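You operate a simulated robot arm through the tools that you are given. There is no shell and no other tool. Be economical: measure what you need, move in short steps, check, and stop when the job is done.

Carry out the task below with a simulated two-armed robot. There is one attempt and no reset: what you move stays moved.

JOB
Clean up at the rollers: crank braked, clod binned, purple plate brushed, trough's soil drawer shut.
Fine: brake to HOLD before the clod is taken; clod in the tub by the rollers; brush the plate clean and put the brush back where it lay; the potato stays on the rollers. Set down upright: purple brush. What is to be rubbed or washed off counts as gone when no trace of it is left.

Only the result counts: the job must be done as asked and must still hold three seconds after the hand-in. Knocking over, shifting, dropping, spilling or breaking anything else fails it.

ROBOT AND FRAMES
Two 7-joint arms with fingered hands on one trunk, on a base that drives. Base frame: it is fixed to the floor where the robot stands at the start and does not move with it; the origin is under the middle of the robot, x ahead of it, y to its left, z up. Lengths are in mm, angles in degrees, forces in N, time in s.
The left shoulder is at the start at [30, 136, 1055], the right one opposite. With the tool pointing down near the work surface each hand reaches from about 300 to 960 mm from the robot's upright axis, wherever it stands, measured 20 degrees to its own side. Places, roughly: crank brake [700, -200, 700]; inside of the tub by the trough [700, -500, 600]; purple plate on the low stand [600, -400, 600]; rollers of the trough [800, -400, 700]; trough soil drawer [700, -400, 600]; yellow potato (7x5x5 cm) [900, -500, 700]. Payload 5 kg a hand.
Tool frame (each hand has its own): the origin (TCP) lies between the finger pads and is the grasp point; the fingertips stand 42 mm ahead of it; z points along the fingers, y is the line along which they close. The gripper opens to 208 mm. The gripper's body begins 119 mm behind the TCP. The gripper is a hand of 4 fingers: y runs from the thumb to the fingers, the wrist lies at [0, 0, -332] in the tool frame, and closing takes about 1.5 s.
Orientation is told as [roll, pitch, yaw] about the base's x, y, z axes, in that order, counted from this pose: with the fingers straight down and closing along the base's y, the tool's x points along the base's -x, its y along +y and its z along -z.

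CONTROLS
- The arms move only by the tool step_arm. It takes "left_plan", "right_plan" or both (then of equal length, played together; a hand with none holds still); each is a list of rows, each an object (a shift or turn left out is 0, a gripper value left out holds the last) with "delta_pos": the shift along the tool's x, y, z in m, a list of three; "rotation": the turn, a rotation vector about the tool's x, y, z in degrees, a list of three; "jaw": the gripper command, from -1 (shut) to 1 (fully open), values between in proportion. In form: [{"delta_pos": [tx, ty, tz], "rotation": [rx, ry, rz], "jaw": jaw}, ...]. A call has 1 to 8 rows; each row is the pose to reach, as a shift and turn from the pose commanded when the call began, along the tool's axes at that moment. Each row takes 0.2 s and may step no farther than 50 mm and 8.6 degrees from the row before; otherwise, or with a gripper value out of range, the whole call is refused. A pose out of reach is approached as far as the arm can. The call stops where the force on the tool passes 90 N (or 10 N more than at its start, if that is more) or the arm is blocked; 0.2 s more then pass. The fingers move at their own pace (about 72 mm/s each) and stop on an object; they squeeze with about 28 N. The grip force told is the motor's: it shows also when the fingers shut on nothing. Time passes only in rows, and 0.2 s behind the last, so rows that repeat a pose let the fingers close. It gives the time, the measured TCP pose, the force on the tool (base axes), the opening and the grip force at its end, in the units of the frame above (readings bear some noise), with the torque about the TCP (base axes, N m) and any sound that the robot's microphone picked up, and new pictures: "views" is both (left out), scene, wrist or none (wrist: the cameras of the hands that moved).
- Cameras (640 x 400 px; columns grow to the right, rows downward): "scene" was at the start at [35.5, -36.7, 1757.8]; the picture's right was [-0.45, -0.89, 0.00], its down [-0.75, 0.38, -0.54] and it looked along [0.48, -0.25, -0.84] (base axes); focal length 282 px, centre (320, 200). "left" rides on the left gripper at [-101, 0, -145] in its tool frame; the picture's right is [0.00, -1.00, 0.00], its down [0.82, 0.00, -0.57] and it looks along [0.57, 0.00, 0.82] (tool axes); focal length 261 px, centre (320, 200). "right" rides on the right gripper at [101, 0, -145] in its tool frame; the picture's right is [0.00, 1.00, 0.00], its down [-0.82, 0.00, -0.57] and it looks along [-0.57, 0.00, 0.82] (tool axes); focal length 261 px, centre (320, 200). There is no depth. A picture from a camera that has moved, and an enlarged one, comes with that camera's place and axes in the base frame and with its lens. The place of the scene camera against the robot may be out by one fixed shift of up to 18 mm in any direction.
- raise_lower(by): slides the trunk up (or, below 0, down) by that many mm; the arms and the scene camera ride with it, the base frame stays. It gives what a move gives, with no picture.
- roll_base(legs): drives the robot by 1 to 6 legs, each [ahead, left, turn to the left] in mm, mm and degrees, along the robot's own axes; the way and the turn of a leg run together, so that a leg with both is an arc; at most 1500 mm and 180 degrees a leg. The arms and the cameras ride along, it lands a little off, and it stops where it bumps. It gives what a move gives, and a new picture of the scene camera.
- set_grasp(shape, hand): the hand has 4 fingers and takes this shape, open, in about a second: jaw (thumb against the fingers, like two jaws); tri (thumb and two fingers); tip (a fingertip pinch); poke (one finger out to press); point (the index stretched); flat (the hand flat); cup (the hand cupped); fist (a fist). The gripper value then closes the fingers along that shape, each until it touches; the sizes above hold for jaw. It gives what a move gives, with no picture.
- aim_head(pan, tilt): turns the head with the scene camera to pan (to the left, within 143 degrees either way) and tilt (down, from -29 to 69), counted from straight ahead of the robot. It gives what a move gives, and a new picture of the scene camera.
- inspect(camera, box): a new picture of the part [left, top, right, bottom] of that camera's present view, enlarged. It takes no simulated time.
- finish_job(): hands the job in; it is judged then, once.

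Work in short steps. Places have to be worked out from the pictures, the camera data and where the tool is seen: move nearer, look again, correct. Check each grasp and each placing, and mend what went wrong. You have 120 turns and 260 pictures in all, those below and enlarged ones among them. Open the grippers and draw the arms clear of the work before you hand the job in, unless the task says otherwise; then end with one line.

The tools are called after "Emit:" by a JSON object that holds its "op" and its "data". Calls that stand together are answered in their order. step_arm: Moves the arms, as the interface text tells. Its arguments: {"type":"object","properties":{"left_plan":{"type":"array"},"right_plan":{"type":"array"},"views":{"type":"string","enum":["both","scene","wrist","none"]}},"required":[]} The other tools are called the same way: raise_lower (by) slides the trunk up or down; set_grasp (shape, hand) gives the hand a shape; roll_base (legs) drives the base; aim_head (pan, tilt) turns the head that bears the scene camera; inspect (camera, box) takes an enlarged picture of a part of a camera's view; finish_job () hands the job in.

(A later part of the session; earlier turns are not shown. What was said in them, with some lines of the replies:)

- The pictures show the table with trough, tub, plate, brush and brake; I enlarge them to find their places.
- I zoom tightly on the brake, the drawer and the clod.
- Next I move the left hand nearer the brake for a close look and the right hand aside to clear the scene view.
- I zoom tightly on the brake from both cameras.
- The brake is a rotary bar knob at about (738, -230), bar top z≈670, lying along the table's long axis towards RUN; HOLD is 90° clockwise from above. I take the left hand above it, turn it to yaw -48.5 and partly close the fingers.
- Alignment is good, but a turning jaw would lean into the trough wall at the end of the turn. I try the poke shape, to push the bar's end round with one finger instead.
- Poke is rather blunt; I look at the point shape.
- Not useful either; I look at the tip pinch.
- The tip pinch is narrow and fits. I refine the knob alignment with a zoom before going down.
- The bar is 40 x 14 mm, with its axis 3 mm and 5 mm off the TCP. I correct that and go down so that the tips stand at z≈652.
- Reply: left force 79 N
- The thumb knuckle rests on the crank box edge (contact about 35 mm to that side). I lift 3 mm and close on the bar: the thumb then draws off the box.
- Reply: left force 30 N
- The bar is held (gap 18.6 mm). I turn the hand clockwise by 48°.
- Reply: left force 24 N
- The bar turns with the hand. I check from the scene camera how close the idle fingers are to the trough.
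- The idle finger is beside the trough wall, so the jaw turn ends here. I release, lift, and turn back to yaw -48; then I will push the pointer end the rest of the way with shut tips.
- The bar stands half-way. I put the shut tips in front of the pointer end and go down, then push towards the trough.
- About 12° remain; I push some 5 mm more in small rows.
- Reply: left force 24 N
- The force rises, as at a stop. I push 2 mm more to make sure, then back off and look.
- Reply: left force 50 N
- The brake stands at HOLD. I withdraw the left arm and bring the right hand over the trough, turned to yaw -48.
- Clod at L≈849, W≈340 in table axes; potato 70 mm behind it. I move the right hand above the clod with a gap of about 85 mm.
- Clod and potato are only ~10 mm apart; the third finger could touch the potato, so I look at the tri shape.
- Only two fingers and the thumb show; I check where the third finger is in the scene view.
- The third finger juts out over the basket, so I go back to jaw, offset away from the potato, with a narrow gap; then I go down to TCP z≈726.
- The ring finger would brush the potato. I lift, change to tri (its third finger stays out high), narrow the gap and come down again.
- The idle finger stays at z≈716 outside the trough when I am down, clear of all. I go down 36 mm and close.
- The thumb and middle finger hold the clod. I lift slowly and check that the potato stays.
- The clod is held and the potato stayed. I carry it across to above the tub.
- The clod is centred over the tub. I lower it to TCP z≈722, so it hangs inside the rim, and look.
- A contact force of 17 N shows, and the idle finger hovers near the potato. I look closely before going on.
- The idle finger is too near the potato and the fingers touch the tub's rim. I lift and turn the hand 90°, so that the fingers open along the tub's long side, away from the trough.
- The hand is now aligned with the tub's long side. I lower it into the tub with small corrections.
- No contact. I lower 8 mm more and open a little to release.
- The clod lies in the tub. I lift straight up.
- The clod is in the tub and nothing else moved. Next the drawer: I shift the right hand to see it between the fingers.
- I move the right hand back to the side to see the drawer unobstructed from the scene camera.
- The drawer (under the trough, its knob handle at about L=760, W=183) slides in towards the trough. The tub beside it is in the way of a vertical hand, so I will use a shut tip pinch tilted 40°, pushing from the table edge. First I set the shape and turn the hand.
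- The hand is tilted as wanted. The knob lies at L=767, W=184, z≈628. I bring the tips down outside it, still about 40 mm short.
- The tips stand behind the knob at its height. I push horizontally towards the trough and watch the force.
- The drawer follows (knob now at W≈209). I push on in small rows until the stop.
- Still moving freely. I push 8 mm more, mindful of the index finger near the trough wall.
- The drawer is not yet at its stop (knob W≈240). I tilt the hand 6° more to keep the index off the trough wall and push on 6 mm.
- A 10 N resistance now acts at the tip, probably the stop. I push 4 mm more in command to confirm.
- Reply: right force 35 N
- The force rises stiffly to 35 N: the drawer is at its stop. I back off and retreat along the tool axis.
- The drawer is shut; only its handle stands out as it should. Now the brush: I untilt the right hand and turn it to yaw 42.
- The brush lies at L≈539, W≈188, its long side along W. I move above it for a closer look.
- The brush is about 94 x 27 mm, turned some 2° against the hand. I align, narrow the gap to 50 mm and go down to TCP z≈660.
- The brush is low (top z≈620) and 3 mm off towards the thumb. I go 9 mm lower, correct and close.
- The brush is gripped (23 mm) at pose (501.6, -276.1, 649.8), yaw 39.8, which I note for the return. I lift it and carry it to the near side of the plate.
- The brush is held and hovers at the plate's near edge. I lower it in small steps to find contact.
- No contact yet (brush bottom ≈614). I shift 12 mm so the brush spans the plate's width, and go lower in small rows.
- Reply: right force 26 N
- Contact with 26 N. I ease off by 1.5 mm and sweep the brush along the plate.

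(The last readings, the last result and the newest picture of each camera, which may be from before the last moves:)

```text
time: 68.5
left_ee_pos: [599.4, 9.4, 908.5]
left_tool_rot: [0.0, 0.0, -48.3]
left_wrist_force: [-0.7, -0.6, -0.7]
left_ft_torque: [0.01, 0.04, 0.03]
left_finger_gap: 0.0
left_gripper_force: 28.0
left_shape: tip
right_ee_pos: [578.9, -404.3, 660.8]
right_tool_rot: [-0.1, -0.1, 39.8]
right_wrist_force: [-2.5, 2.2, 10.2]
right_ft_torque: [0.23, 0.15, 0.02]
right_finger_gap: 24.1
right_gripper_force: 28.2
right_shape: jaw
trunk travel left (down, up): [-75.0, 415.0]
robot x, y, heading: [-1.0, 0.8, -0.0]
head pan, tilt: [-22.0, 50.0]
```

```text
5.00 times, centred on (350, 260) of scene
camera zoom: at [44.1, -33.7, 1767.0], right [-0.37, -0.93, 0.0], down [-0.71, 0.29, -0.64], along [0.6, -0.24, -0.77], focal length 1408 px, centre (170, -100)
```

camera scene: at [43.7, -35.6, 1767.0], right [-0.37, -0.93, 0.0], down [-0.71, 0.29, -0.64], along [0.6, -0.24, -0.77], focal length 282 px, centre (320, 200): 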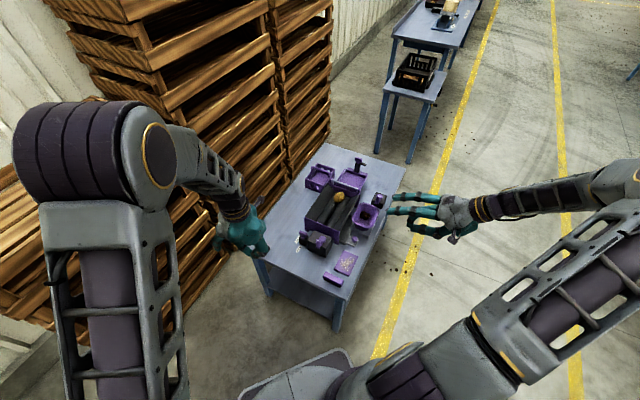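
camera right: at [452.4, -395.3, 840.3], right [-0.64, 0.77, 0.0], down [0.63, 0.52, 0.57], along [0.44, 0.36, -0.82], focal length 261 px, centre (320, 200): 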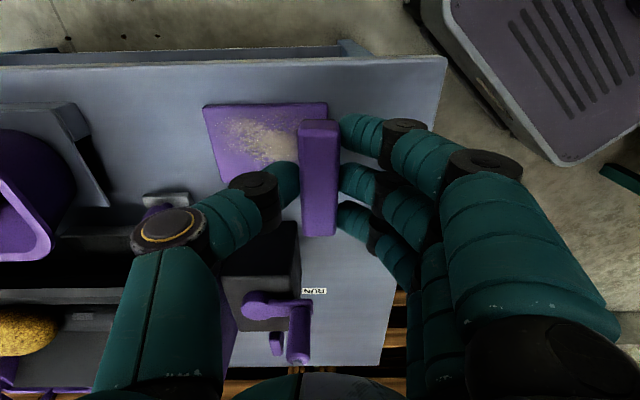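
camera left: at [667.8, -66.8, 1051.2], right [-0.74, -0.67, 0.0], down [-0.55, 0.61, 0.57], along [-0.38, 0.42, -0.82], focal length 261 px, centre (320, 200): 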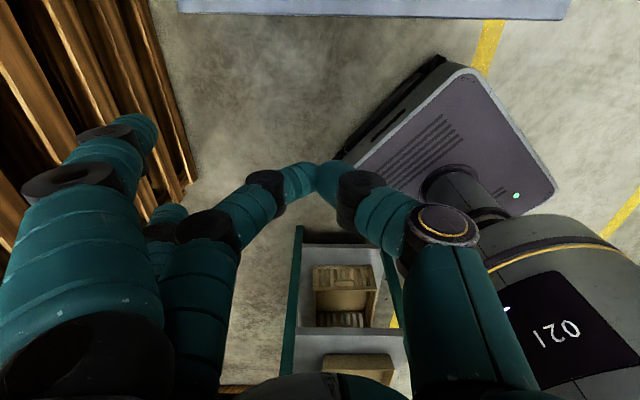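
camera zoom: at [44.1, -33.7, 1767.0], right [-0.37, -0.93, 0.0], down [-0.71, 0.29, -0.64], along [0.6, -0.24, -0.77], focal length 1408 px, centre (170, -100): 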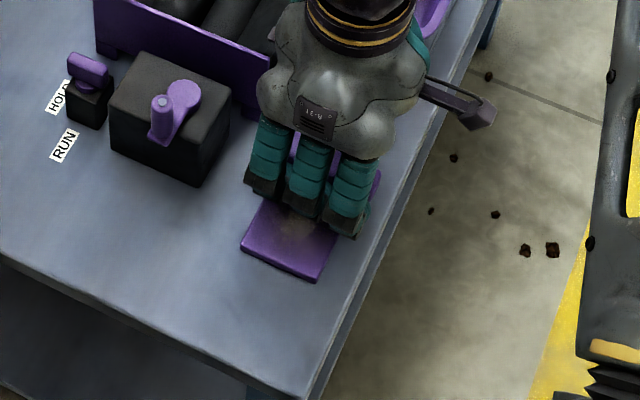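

The sweep dulls the dirt; some remains. I go on sweeping back and forth.

Emit:
{"op": "step_arm", "data": {"right_plan": [{"delta_pos": [0, 0.02, 0], "jaw": -1}, {"delta_pos": [0, 0.04, 0]}, {"delta_pos": [0, 0.06, 0]}, {"delta_pos": [0, 0.084, 0]}, {"delta_pos": [0, 0.06, 0]}, {"delta_pos": [0, 0.04, 0]}, {"delta_pos": [0, 0.02, 0]}, {"delta_pos": [0, 0, 0]}], "views": "none"}}

Emit:
{"op": "step_arm", "data": {"right_plan": [{"delta_pos": [0, 0.015, 0], "jaw": -1}, {"delta_pos": [0, 0.03, 0]}, {"delta_pos": [0, 0.045, 0]}, {"delta_pos": [0, 0.06, 0]}, {"delta_pos": [0, 0.075, 0]}, {"delta_pos": [0, 0.084, 0]}], "views": "none"}}

Emit:
{"op": "inspect", "data": {"camera": "right", "box": [180, 80, 440, 280]}}

```text
time: 70.3
left_ee_pos: [599.8, 9.0, 908.8]
left_tool_rot: [-0.1, -0.1, -48.3]
left_wrist_force: [0.4, 0.6, 0.0]
left_ft_torque: [0.02, 0.01, 0.0]
left_finger_gap: 0.3
left_gripper_force: 27.8
left_shape: tip
right_ee_pos: [575.3, -404.5, 660.9]
right_tool_rot: [-0.1, 0.1, 39.9]
right_wrist_force: [-2.5, 1.5, 10.0]
right_ft_torque: [0.14, 0.15, 0.01]
right_finger_gap: 24.4
right_gripper_force: 27.0
right_shape: jaw
trunk travel left (down, up): [-75.0, 415.0]
robot x, y, heading: [1.7, -0.7, -0.2]
head pan, tilt: [-22.0, 50.0]
```

```text
time: 71.7
left_ee_pos: [599.4, 8.7, 907.7]
left_tool_rot: [0.0, -0.1, -48.5]
left_wrist_force: [-0.2, 0.2, -0.3]
left_ft_torque: [0.01, 0.0, -0.01]
left_finger_gap: 0.0
left_gripper_force: 27.7
left_shape: tip
right_ee_pos: [522.3, -339.6, 659.0]
right_tool_rot: [0.0, 0.1, 39.9]
right_wrist_force: [7.4, -4.6, 25.2]
right_ft_torque: [-0.13, -0.19, 0.0]
right_finger_gap: 24.8
right_gripper_force: 27.7
right_shape: jaw
trunk travel left (down, up): [-75.0, 415.0]
robot x, y, heading: [2.5, 3.7, 0.2]
head pan, tilt: [-22.0, 50.0]
```

```text
2.00 times, centred on (310, 180) of right
camera zoom: at [445.6, -402.9, 805.1], right [-0.64, 0.77, 0.0], down [0.63, 0.52, 0.57], along [0.44, 0.36, -0.82], focal length 521 px, centre (340, 240)
```

zoom: 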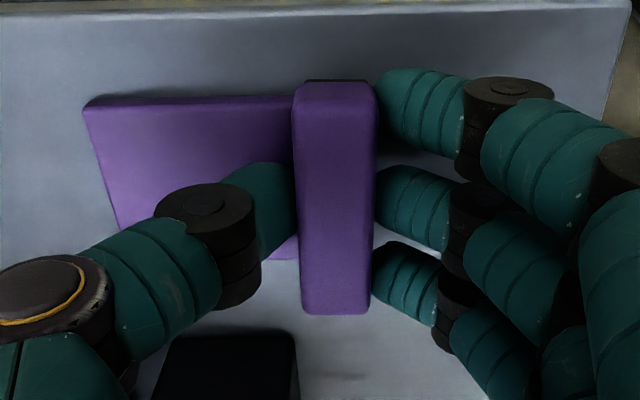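

The plate seems clean as far as visible. I lift and look at the whole plate.

Emit:
{"op": "step_arm", "data": {"right_plan": [{"delta_pos": [0, 0, -0.02], "jaw": -1}, {"delta_pos": [0, 0.03, -0.045]}, {"delta_pos": [0, 0.065, -0.055]}], "views": "none"}}

Emit:
{"op": "inspect", "data": {"camera": "right", "box": [120, 40, 420, 240]}}

Emit:
{"op": "inspect", "data": {"camera": "scene", "box": [330, 240, 380, 280]}}

```text
time: 72.5
left_ee_pos: [600.0, 9.6, 907.3]
left_tool_rot: [0.0, 0.0, -48.3]
left_wrist_force: [-0.2, 1.6, 1.3]
left_ft_torque: [-0.18, 0.0, 0.01]
left_finger_gap: 0.1
left_gripper_force: 28.1
left_shape: tip
right_ee_pos: [480.6, -287.7, 714.2]
right_tool_rot: [-0.1, 0.2, 39.7]
right_wrist_force: [-0.2, 0.0, -1.0]
right_ft_torque: [-0.05, -0.04, -0.02]
right_finger_gap: 23.9
right_gripper_force: 27.8
right_shape: jaw
trunk travel left (down, up): [-75.0, 415.0]
robot x, y, heading: [1.7, 1.3, 0.3]
head pan, tilt: [-22.0, 50.0]
```

```text
2.00 times, centred on (270, 140) of right
camera zoom: at [402.5, -352.1, 859.2], right [-0.64, 0.77, 0.0], down [0.63, 0.52, 0.57], along [0.44, 0.36, -0.82], focal length 521 px, centre (420, 320)
```

zoom: 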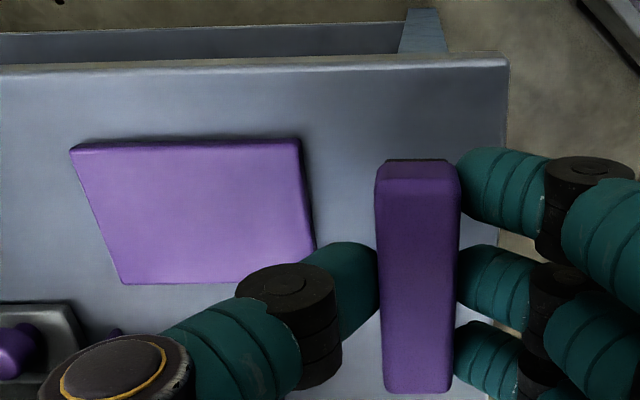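

```text
10.00 times, centred on (355, 260) of scene
camera zoom: at [44.5, -32.1, 1767.1], right [-0.37, -0.93, 0.0], down [-0.71, 0.29, -0.64], along [0.6, -0.24, -0.77], focal length 2816 px, centre (-30, -400)
```

zoom: 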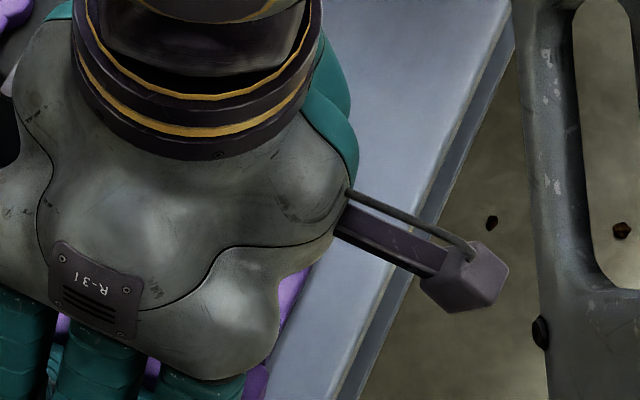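

It looks clean; I zoom in tightly for any trace.

Emit:
{"op": "inspect", "data": {"camera": "right", "box": [150, 100, 290, 190]}}

```text
4.44 times, centred on (220, 145) of right
camera zoom: at [402.5, -352.1, 859.2], right [-0.64, 0.77, 0.0], down [0.63, 0.52, 0.57], along [0.44, 0.36, -0.82], focal length 1158 px, centre (764, 444)
```

zoom: 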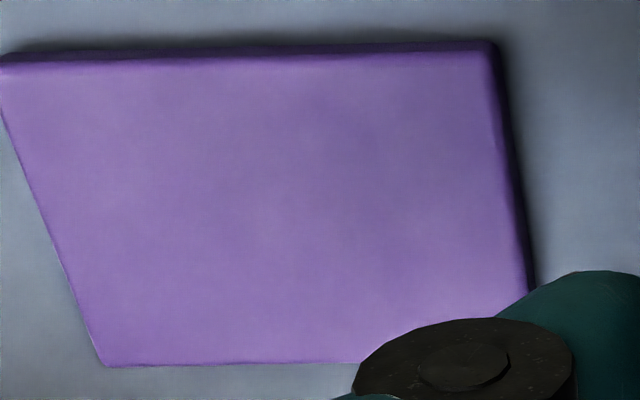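

To be sure I make two more passes over the plate.

Emit:
{"op": "step_arm", "data": {"right_plan": [{"delta_pos": [0, -0.04, 0.01], "jaw": -1}, {"delta_pos": [0, -0.068, 0.04]}, {"delta_pos": [0, -0.068, 0.0545]}, {"delta_pos": [0, -0.09, 0.0545]}, {"delta_pos": [0, -0.11, 0.0545]}, {"delta_pos": [0, -0.13, 0.0545]}, {"delta_pos": [0, -0.147, 0.0545]}, {"delta_pos": [0, -0.127, 0.0545]}], "views": "none"}}

Emit:
{"op": "step_arm", "data": {"right_plan": [{"delta_pos": [0, 0.02, 0], "jaw": -1}, {"delta_pos": [0, 0.04, 0]}, {"delta_pos": [0, 0.06, 0]}, {"delta_pos": [0, 0.06, -0.025]}, {"delta_pos": [0, 0.095, -0.05]}, {"delta_pos": [0, 0.127, -0.0545]}], "views": "wrist"}}

Emit:
{"op": "inspect", "data": {"camera": "right", "box": [150, 100, 290, 190]}}

```text
time: 74.3
left_ee_pos: [598.8, 8.2, 908.3]
left_tool_rot: [0.1, 0.0, -48.4]
left_wrist_force: [-0.2, -0.3, 0.2]
left_ft_torque: [-0.08, -0.02, -0.02]
left_finger_gap: 0.2
left_gripper_force: 28.4
left_shape: tip
right_ee_pos: [564.3, -386.5, 660.3]
right_tool_rot: [-0.3, -0.1, 39.8]
right_wrist_force: [3.7, -2.1, 16.8]
right_ft_torque: [-0.02, -0.05, 0.01]
right_finger_gap: 24.1
right_gripper_force: 28.5
right_shape: jaw
trunk travel left (down, up): [-75.0, 415.0]
robot x, y, heading: [-1.4, -3.8, 0.1]
head pan, tilt: [-22.0, 50.0]
```

```text
time: 75.7
left_ee_pos: [600.0, 9.4, 907.2]
left_tool_rot: [0.0, 0.0, -48.3]
left_wrist_force: [0.8, 0.6, -0.5]
left_ft_torque: [-0.13, 0.04, 0.04]
left_finger_gap: 0.0
left_gripper_force: 27.6
left_shape: tip
right_ee_pos: [480.0, -289.0, 713.2]
right_tool_rot: [-0.1, 0.1, 39.6]
right_wrist_force: [0.5, 0.8, -1.8]
right_ft_torque: [0.01, 0.0, -0.01]
right_finger_gap: 24.1
right_gripper_force: 27.8
right_shape: jaw
trunk travel left (down, up): [-75.0, 415.0]
robot x, y, heading: [2.7, 1.4, -0.1]
head pan, tilt: [-22.0, 50.0]
camera right: at [401.1, -352.3, 859.1], right [-0.64, 0.77, 0.0], down [0.63, 0.52, 0.57], along [0.44, 0.36, -0.82], focal length 261 px, centre (320, 200)
```

right: 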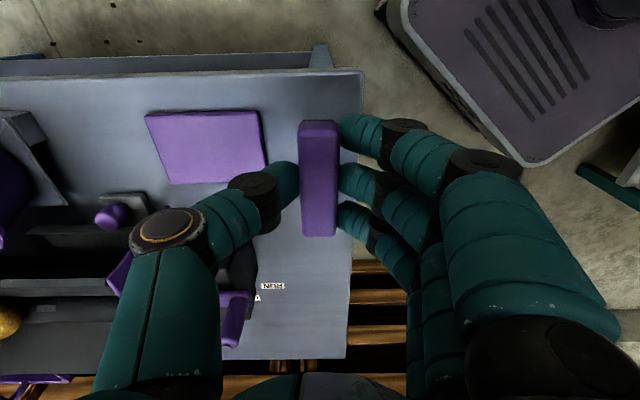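

```text
4.44 times, centred on (220, 145) of right
camera zoom: at [401.1, -352.3, 859.1], right [-0.64, 0.77, 0.0], down [0.63, 0.52, 0.57], along [0.44, 0.36, -0.82], focal length 1158 px, centre (764, 444)
```

zoom: 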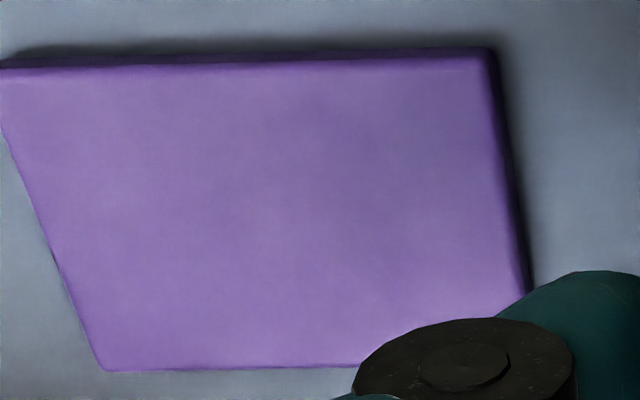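

The plate is clean and the brush sits unchanged in the grip. I take it back to its noted place, stopping just above the table.

Emit:
{"op": "step_arm", "data": {"right_plan": [{"delta_pos": [-0.012, -0.002, 0.01], "jaw": -1}, {"delta_pos": [-0.025, -0.004, 0.02]}, {"delta_pos": [-0.025, -0.004, 0.04]}, {"delta_pos": [-0.025, -0.004, 0.056]}, {"delta_pos": [-0.025, -0.004, 0.06]}], "views": "none"}}

```text
time: 76.9
left_ee_pos: [599.6, 8.8, 907.3]
left_tool_rot: [0.0, 0.0, -48.3]
left_wrist_force: [-0.3, 0.5, -0.5]
left_ft_torque: [-0.04, 0.0, -0.01]
left_finger_gap: 0.1
left_gripper_force: 27.9
left_shape: tip
right_ee_pos: [503.2, -276.7, 654.1]
right_tool_rot: [0.0, 0.0, 39.7]
right_wrist_force: [0.2, 0.1, -1.5]
right_ft_torque: [0.0, -0.03, 0.01]
right_finger_gap: 24.3
right_gripper_force: 27.9
right_shape: jaw
trunk travel left (down, up): [-75.0, 415.0]
robot x, y, heading: [-0.4, 0.8, -0.0]
head pan, tilt: [-22.0, 50.0]
```

A last 4 mm down with a small correction, to feel the table.

Emit:
{"op": "step_arm", "data": {"right_plan": [{"delta_pos": [0.001, 0.001, 0.002], "jaw": -1}, {"delta_pos": [0.001, 0.001, 0.004]}, {"delta_pos": [0.001, 0.001, 0.0045]}], "views": "none"}}

```text
time: 77.7
left_ee_pos: [599.8, 9.5, 907.4]
left_tool_rot: [0.0, 0.0, -48.3]
left_wrist_force: [0.4, -0.4, -0.9]
left_ft_torque: [0.02, 0.03, 0.0]
left_finger_gap: 0.2
left_gripper_force: 28.1
left_shape: tip
right_ee_pos: [502.4, -276.1, 648.6]
right_tool_rot: [0.0, 0.0, 39.8]
right_wrist_force: [0.2, 0.1, -0.1]
right_ft_torque: [-0.02, 0.04, -0.02]
right_finger_gap: 23.7
right_gripper_force: 27.3
right_shape: jaw
trunk travel left (down, up): [-75.0, 415.0]
robot x, y, heading: [3.0, -0.4, -0.1]
head pan, tilt: [-22.0, 50.0]
```

No contact yet: the brush slid up a little in the grip. I lower 3 mm more.

Emit:
{"op": "step_arm", "data": {"right_plan": [{"delta_pos": [0, 0, 0.0015], "jaw": -1}, {"delta_pos": [0, 0, 0.003]}, {"delta_pos": [0, 0, 0.003]}], "views": "none"}}

```text
time: 78.5
left_ee_pos: [598.8, 7.9, 907.6]
left_tool_rot: [0.0, 0.0, -48.3]
left_wrist_force: [0.2, 0.0, 0.1]
left_ft_torque: [0.02, 0.0, 0.04]
left_finger_gap: 0.0
left_gripper_force: 28.0
left_shape: tip
right_ee_pos: [503.5, -277.3, 647.4]
right_tool_rot: [-0.1, -0.1, 39.8]
right_wrist_force: [-1.1, 1.4, 26.4]
right_ft_torque: [0.15, 0.11, 0.03]
right_finger_gap: 24.3
right_gripper_force: 28.3
right_shape: jaw
trunk travel left (down, up): [-75.0, 415.0]
robot x, y, heading: [-1.0, -0.7, -0.0]
head pan, tilt: [-22.0, 50.0]
```

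It stands on the table (26 N). I ease up 1.5 mm and open.

Emit:
{"op": "step_arm", "data": {"right_plan": [{"delta_pos": [0, 0, -0.0018], "jaw": -1}, {"delta_pos": [0, 0, -0.0018], "jaw": -0.7}, {"delta_pos": [0, 0, -0.0018], "jaw": -0.5}, {"delta_pos": [0, 0, -0.0018], "jaw": -0.5}, {"delta_pos": [0, 0, -0.0018], "jaw": -0.5}], "views": "none"}}

Emit:
{"op": "inspect", "data": {"camera": "right", "box": [180, 80, 440, 280]}}

```text
time: 79.7
left_ee_pos: [598.7, 7.7, 906.7]
left_tool_rot: [0.1, 0.1, -48.3]
left_wrist_force: [0.4, 0.3, 0.2]
left_ft_torque: [0.01, -0.01, 0.0]
left_finger_gap: 0.0
left_gripper_force: 27.7
left_shape: tip
right_ee_pos: [501.9, -275.3, 650.0]
right_tool_rot: [-0.1, -0.1, 39.8]
right_wrist_force: [0.6, -0.1, 1.0]
right_ft_torque: [0.01, 0.01, 0.03]
right_finger_gap: 51.5
right_gripper_force: 0.1
right_shape: jaw
trunk travel left (down, up): [-75.0, 415.0]
robot x, y, heading: [-0.1, 0.1, -0.3]
head pan, tilt: [-22.0, 50.0]
```

```text
2.00 times, centred on (310, 180) of right
camera zoom: at [423.7, -340.5, 794.1], right [-0.64, 0.77, 0.0], down [0.63, 0.52, 0.57], along [0.44, 0.36, -0.82], focal length 521 px, centre (340, 240)
```

zoom: 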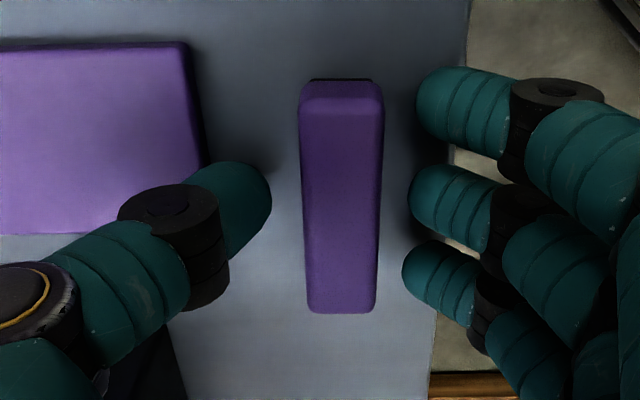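

The brush stands free in its place. I lift and draw the right arm aside.

Emit:
{"op": "step_arm", "data": {"right_plan": [{"delta_pos": [0, 0, -0.03]}, {"delta_pos": [0, 0, -0.07]}, {"delta_pos": [0, 0, -0.115]}, {"delta_pos": [0, 0, -0.16]}, {"delta_pos": [0.02, 0, -0.2], "jaw": 0.5}, {"delta_pos": [0.06, 0, -0.22]}, {"delta_pos": [0.1, 0, -0.24]}, {"delta_pos": [0.145, 0, -0.25]}], "left_plan": [{"jaw": 0}, {"jaw": 0}, {"jaw": 0}, {"jaw": 0}, {"jaw": 0}, {"jaw": 0}, {"jaw": 0}, {"jaw": 0}], "views": "none"}}

Emit:
{"op": "step_arm", "data": {"right_plan": [{"delta_pos": [0.045, 0, 0]}, {"delta_pos": [0.09, 0, 0]}, {"delta_pos": [0.135, 0, 0]}, {"delta_pos": [0.18, 0, 0]}], "views": "scene"}}

Emit:
{"op": "inspect", "data": {"camera": "scene", "box": [285, 160, 405, 300]}}

Emit:
{"op": "inspect", "data": {"camera": "scene", "box": [310, 240, 380, 295]}}

```text
time: 81.5
left_ee_pos: [599.1, 9.0, 908.0]
left_tool_rot: [0.0, 0.0, -48.4]
left_wrist_force: [-0.3, -0.6, 1.0]
left_ft_torque: [0.06, -0.06, 0.03]
left_finger_gap: 103.4
left_gripper_force: 0.0
left_shape: tip
right_ee_pos: [387.9, -369.2, 895.8]
right_tool_rot: [-0.1, 0.0, 39.9]
right_wrist_force: [-0.4, 0.1, 1.0]
right_ft_torque: [0.01, -0.09, 0.04]
right_finger_gap: 155.6
right_gripper_force: 0.1
right_shape: jaw
trunk travel left (down, up): [-75.0, 415.0]
robot x, y, heading: [3.3, 0.3, -0.1]
head pan, tilt: [-22.0, 50.0]
```

```text
time: 82.5
left_ee_pos: [598.9, 9.7, 907.4]
left_tool_rot: [0.0, 0.0, -48.3]
left_wrist_force: [0.0, 0.3, -0.2]
left_ft_torque: [0.03, -0.02, 0.0]
left_finger_gap: 103.3
left_gripper_force: 0.1
left_shape: tip
right_ee_pos: [253.8, -481.7, 897.8]
right_tool_rot: [-0.1, 0.0, 39.9]
right_wrist_force: [0.6, -0.9, 0.2]
right_ft_torque: [0.03, -0.05, 0.01]
right_finger_gap: 155.4
right_gripper_force: 0.0
right_shape: jaw
trunk travel left (down, up): [-75.0, 415.0]
robot x, y, heading: [-3.0, 4.3, 0.2]
head pan, tilt: [-22.0, 50.0]
camera scene: at [44.0, -34.1, 1767.1], right [-0.37, -0.93, 0.0], down [-0.71, 0.29, -0.64], along [0.6, -0.24, -0.77], focal length 282 px, centre (320, 200)
```

scene: 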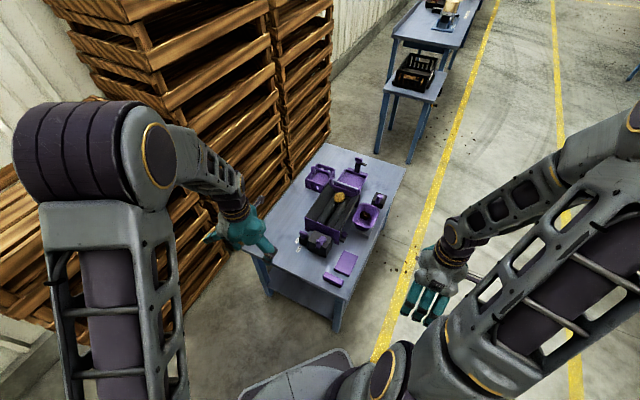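

```text
2.86 times, centred on (345, 230) of scene
camera zoom: at [44.0, -34.1, 1767.1], right [-0.37, -0.93, 0.0], down [-0.71, 0.29, -0.64], along [0.6, -0.24, -0.77], focal length 805 px, centre (249, 114)
```

zoom: 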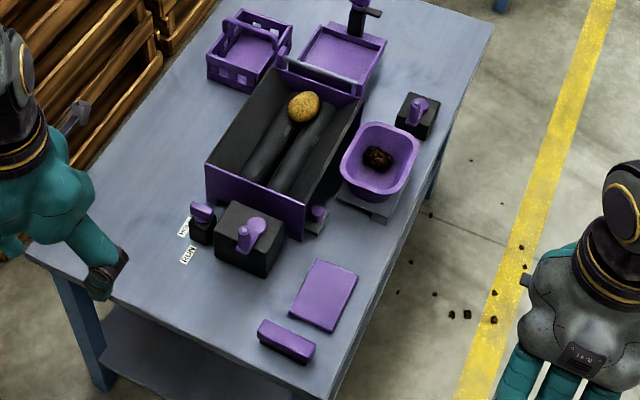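

```text
7.27 times, centred on (345, 268) of scene
camera zoom: at [44.0, -34.1, 1767.1], right [-0.37, -0.93, 0.0], down [-0.71, 0.29, -0.64], along [0.6, -0.24, -0.77], focal length 2048 px, centre (138, -291)
```

zoom: 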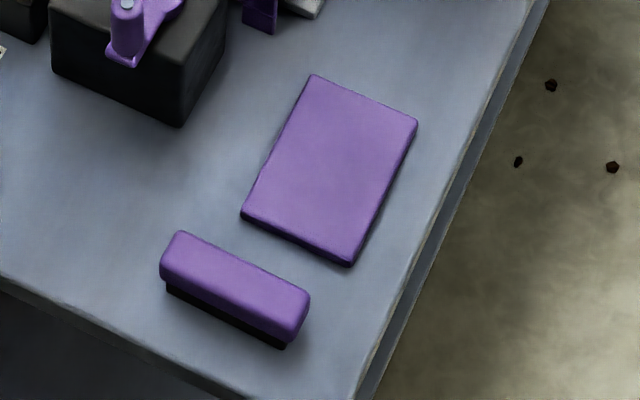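

Everything looks in place. One last look at the drawer and brake before handing in.

Emit:
{"op": "inspect", "data": {"camera": "scene", "box": [340, 210, 375, 245]}}

Emit:
{"op": "inspect", "data": {"camera": "scene", "box": [290, 215, 330, 255]}}

```text
11.43 times, centred on (358, 228) of scene
camera zoom: at [44.0, -34.1, 1767.1], right [-0.37, -0.93, 0.0], down [-0.71, 0.29, -0.64], along [0.6, -0.24, -0.77], focal length 3218 px, centre (-109, -114)
```

zoom: 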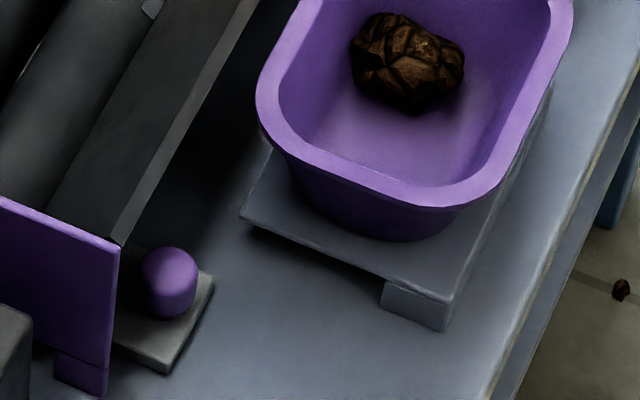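

```text
10.00 times, centred on (310, 235) of scene
camera zoom: at [44.0, -34.1, 1767.1], right [-0.37, -0.93, 0.0], down [-0.71, 0.29, -0.64], along [0.6, -0.24, -0.77], focal length 2816 px, centre (420, -150)
```

zoom: 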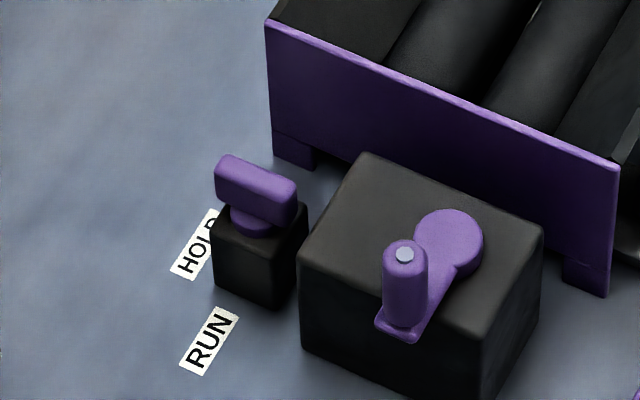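

The brake is on HOLD, the clod is in the tub, the drawer is shut, the plate is clean and the brush is back; both hands are open and clear, so I hand in.

Emit:
{"op": "finish_job", "data": {}}

```text
The job is handed in.
```

The job is handed in: the brake was set to HOLD before the clod was taken, the clod lies in the tub by the rollers, the plate shows no trace of dirt, and the soil drawer is pushed in to its stop. The purple brush stands upright within a few mm of where it lay, and the potato is still on the rollers.
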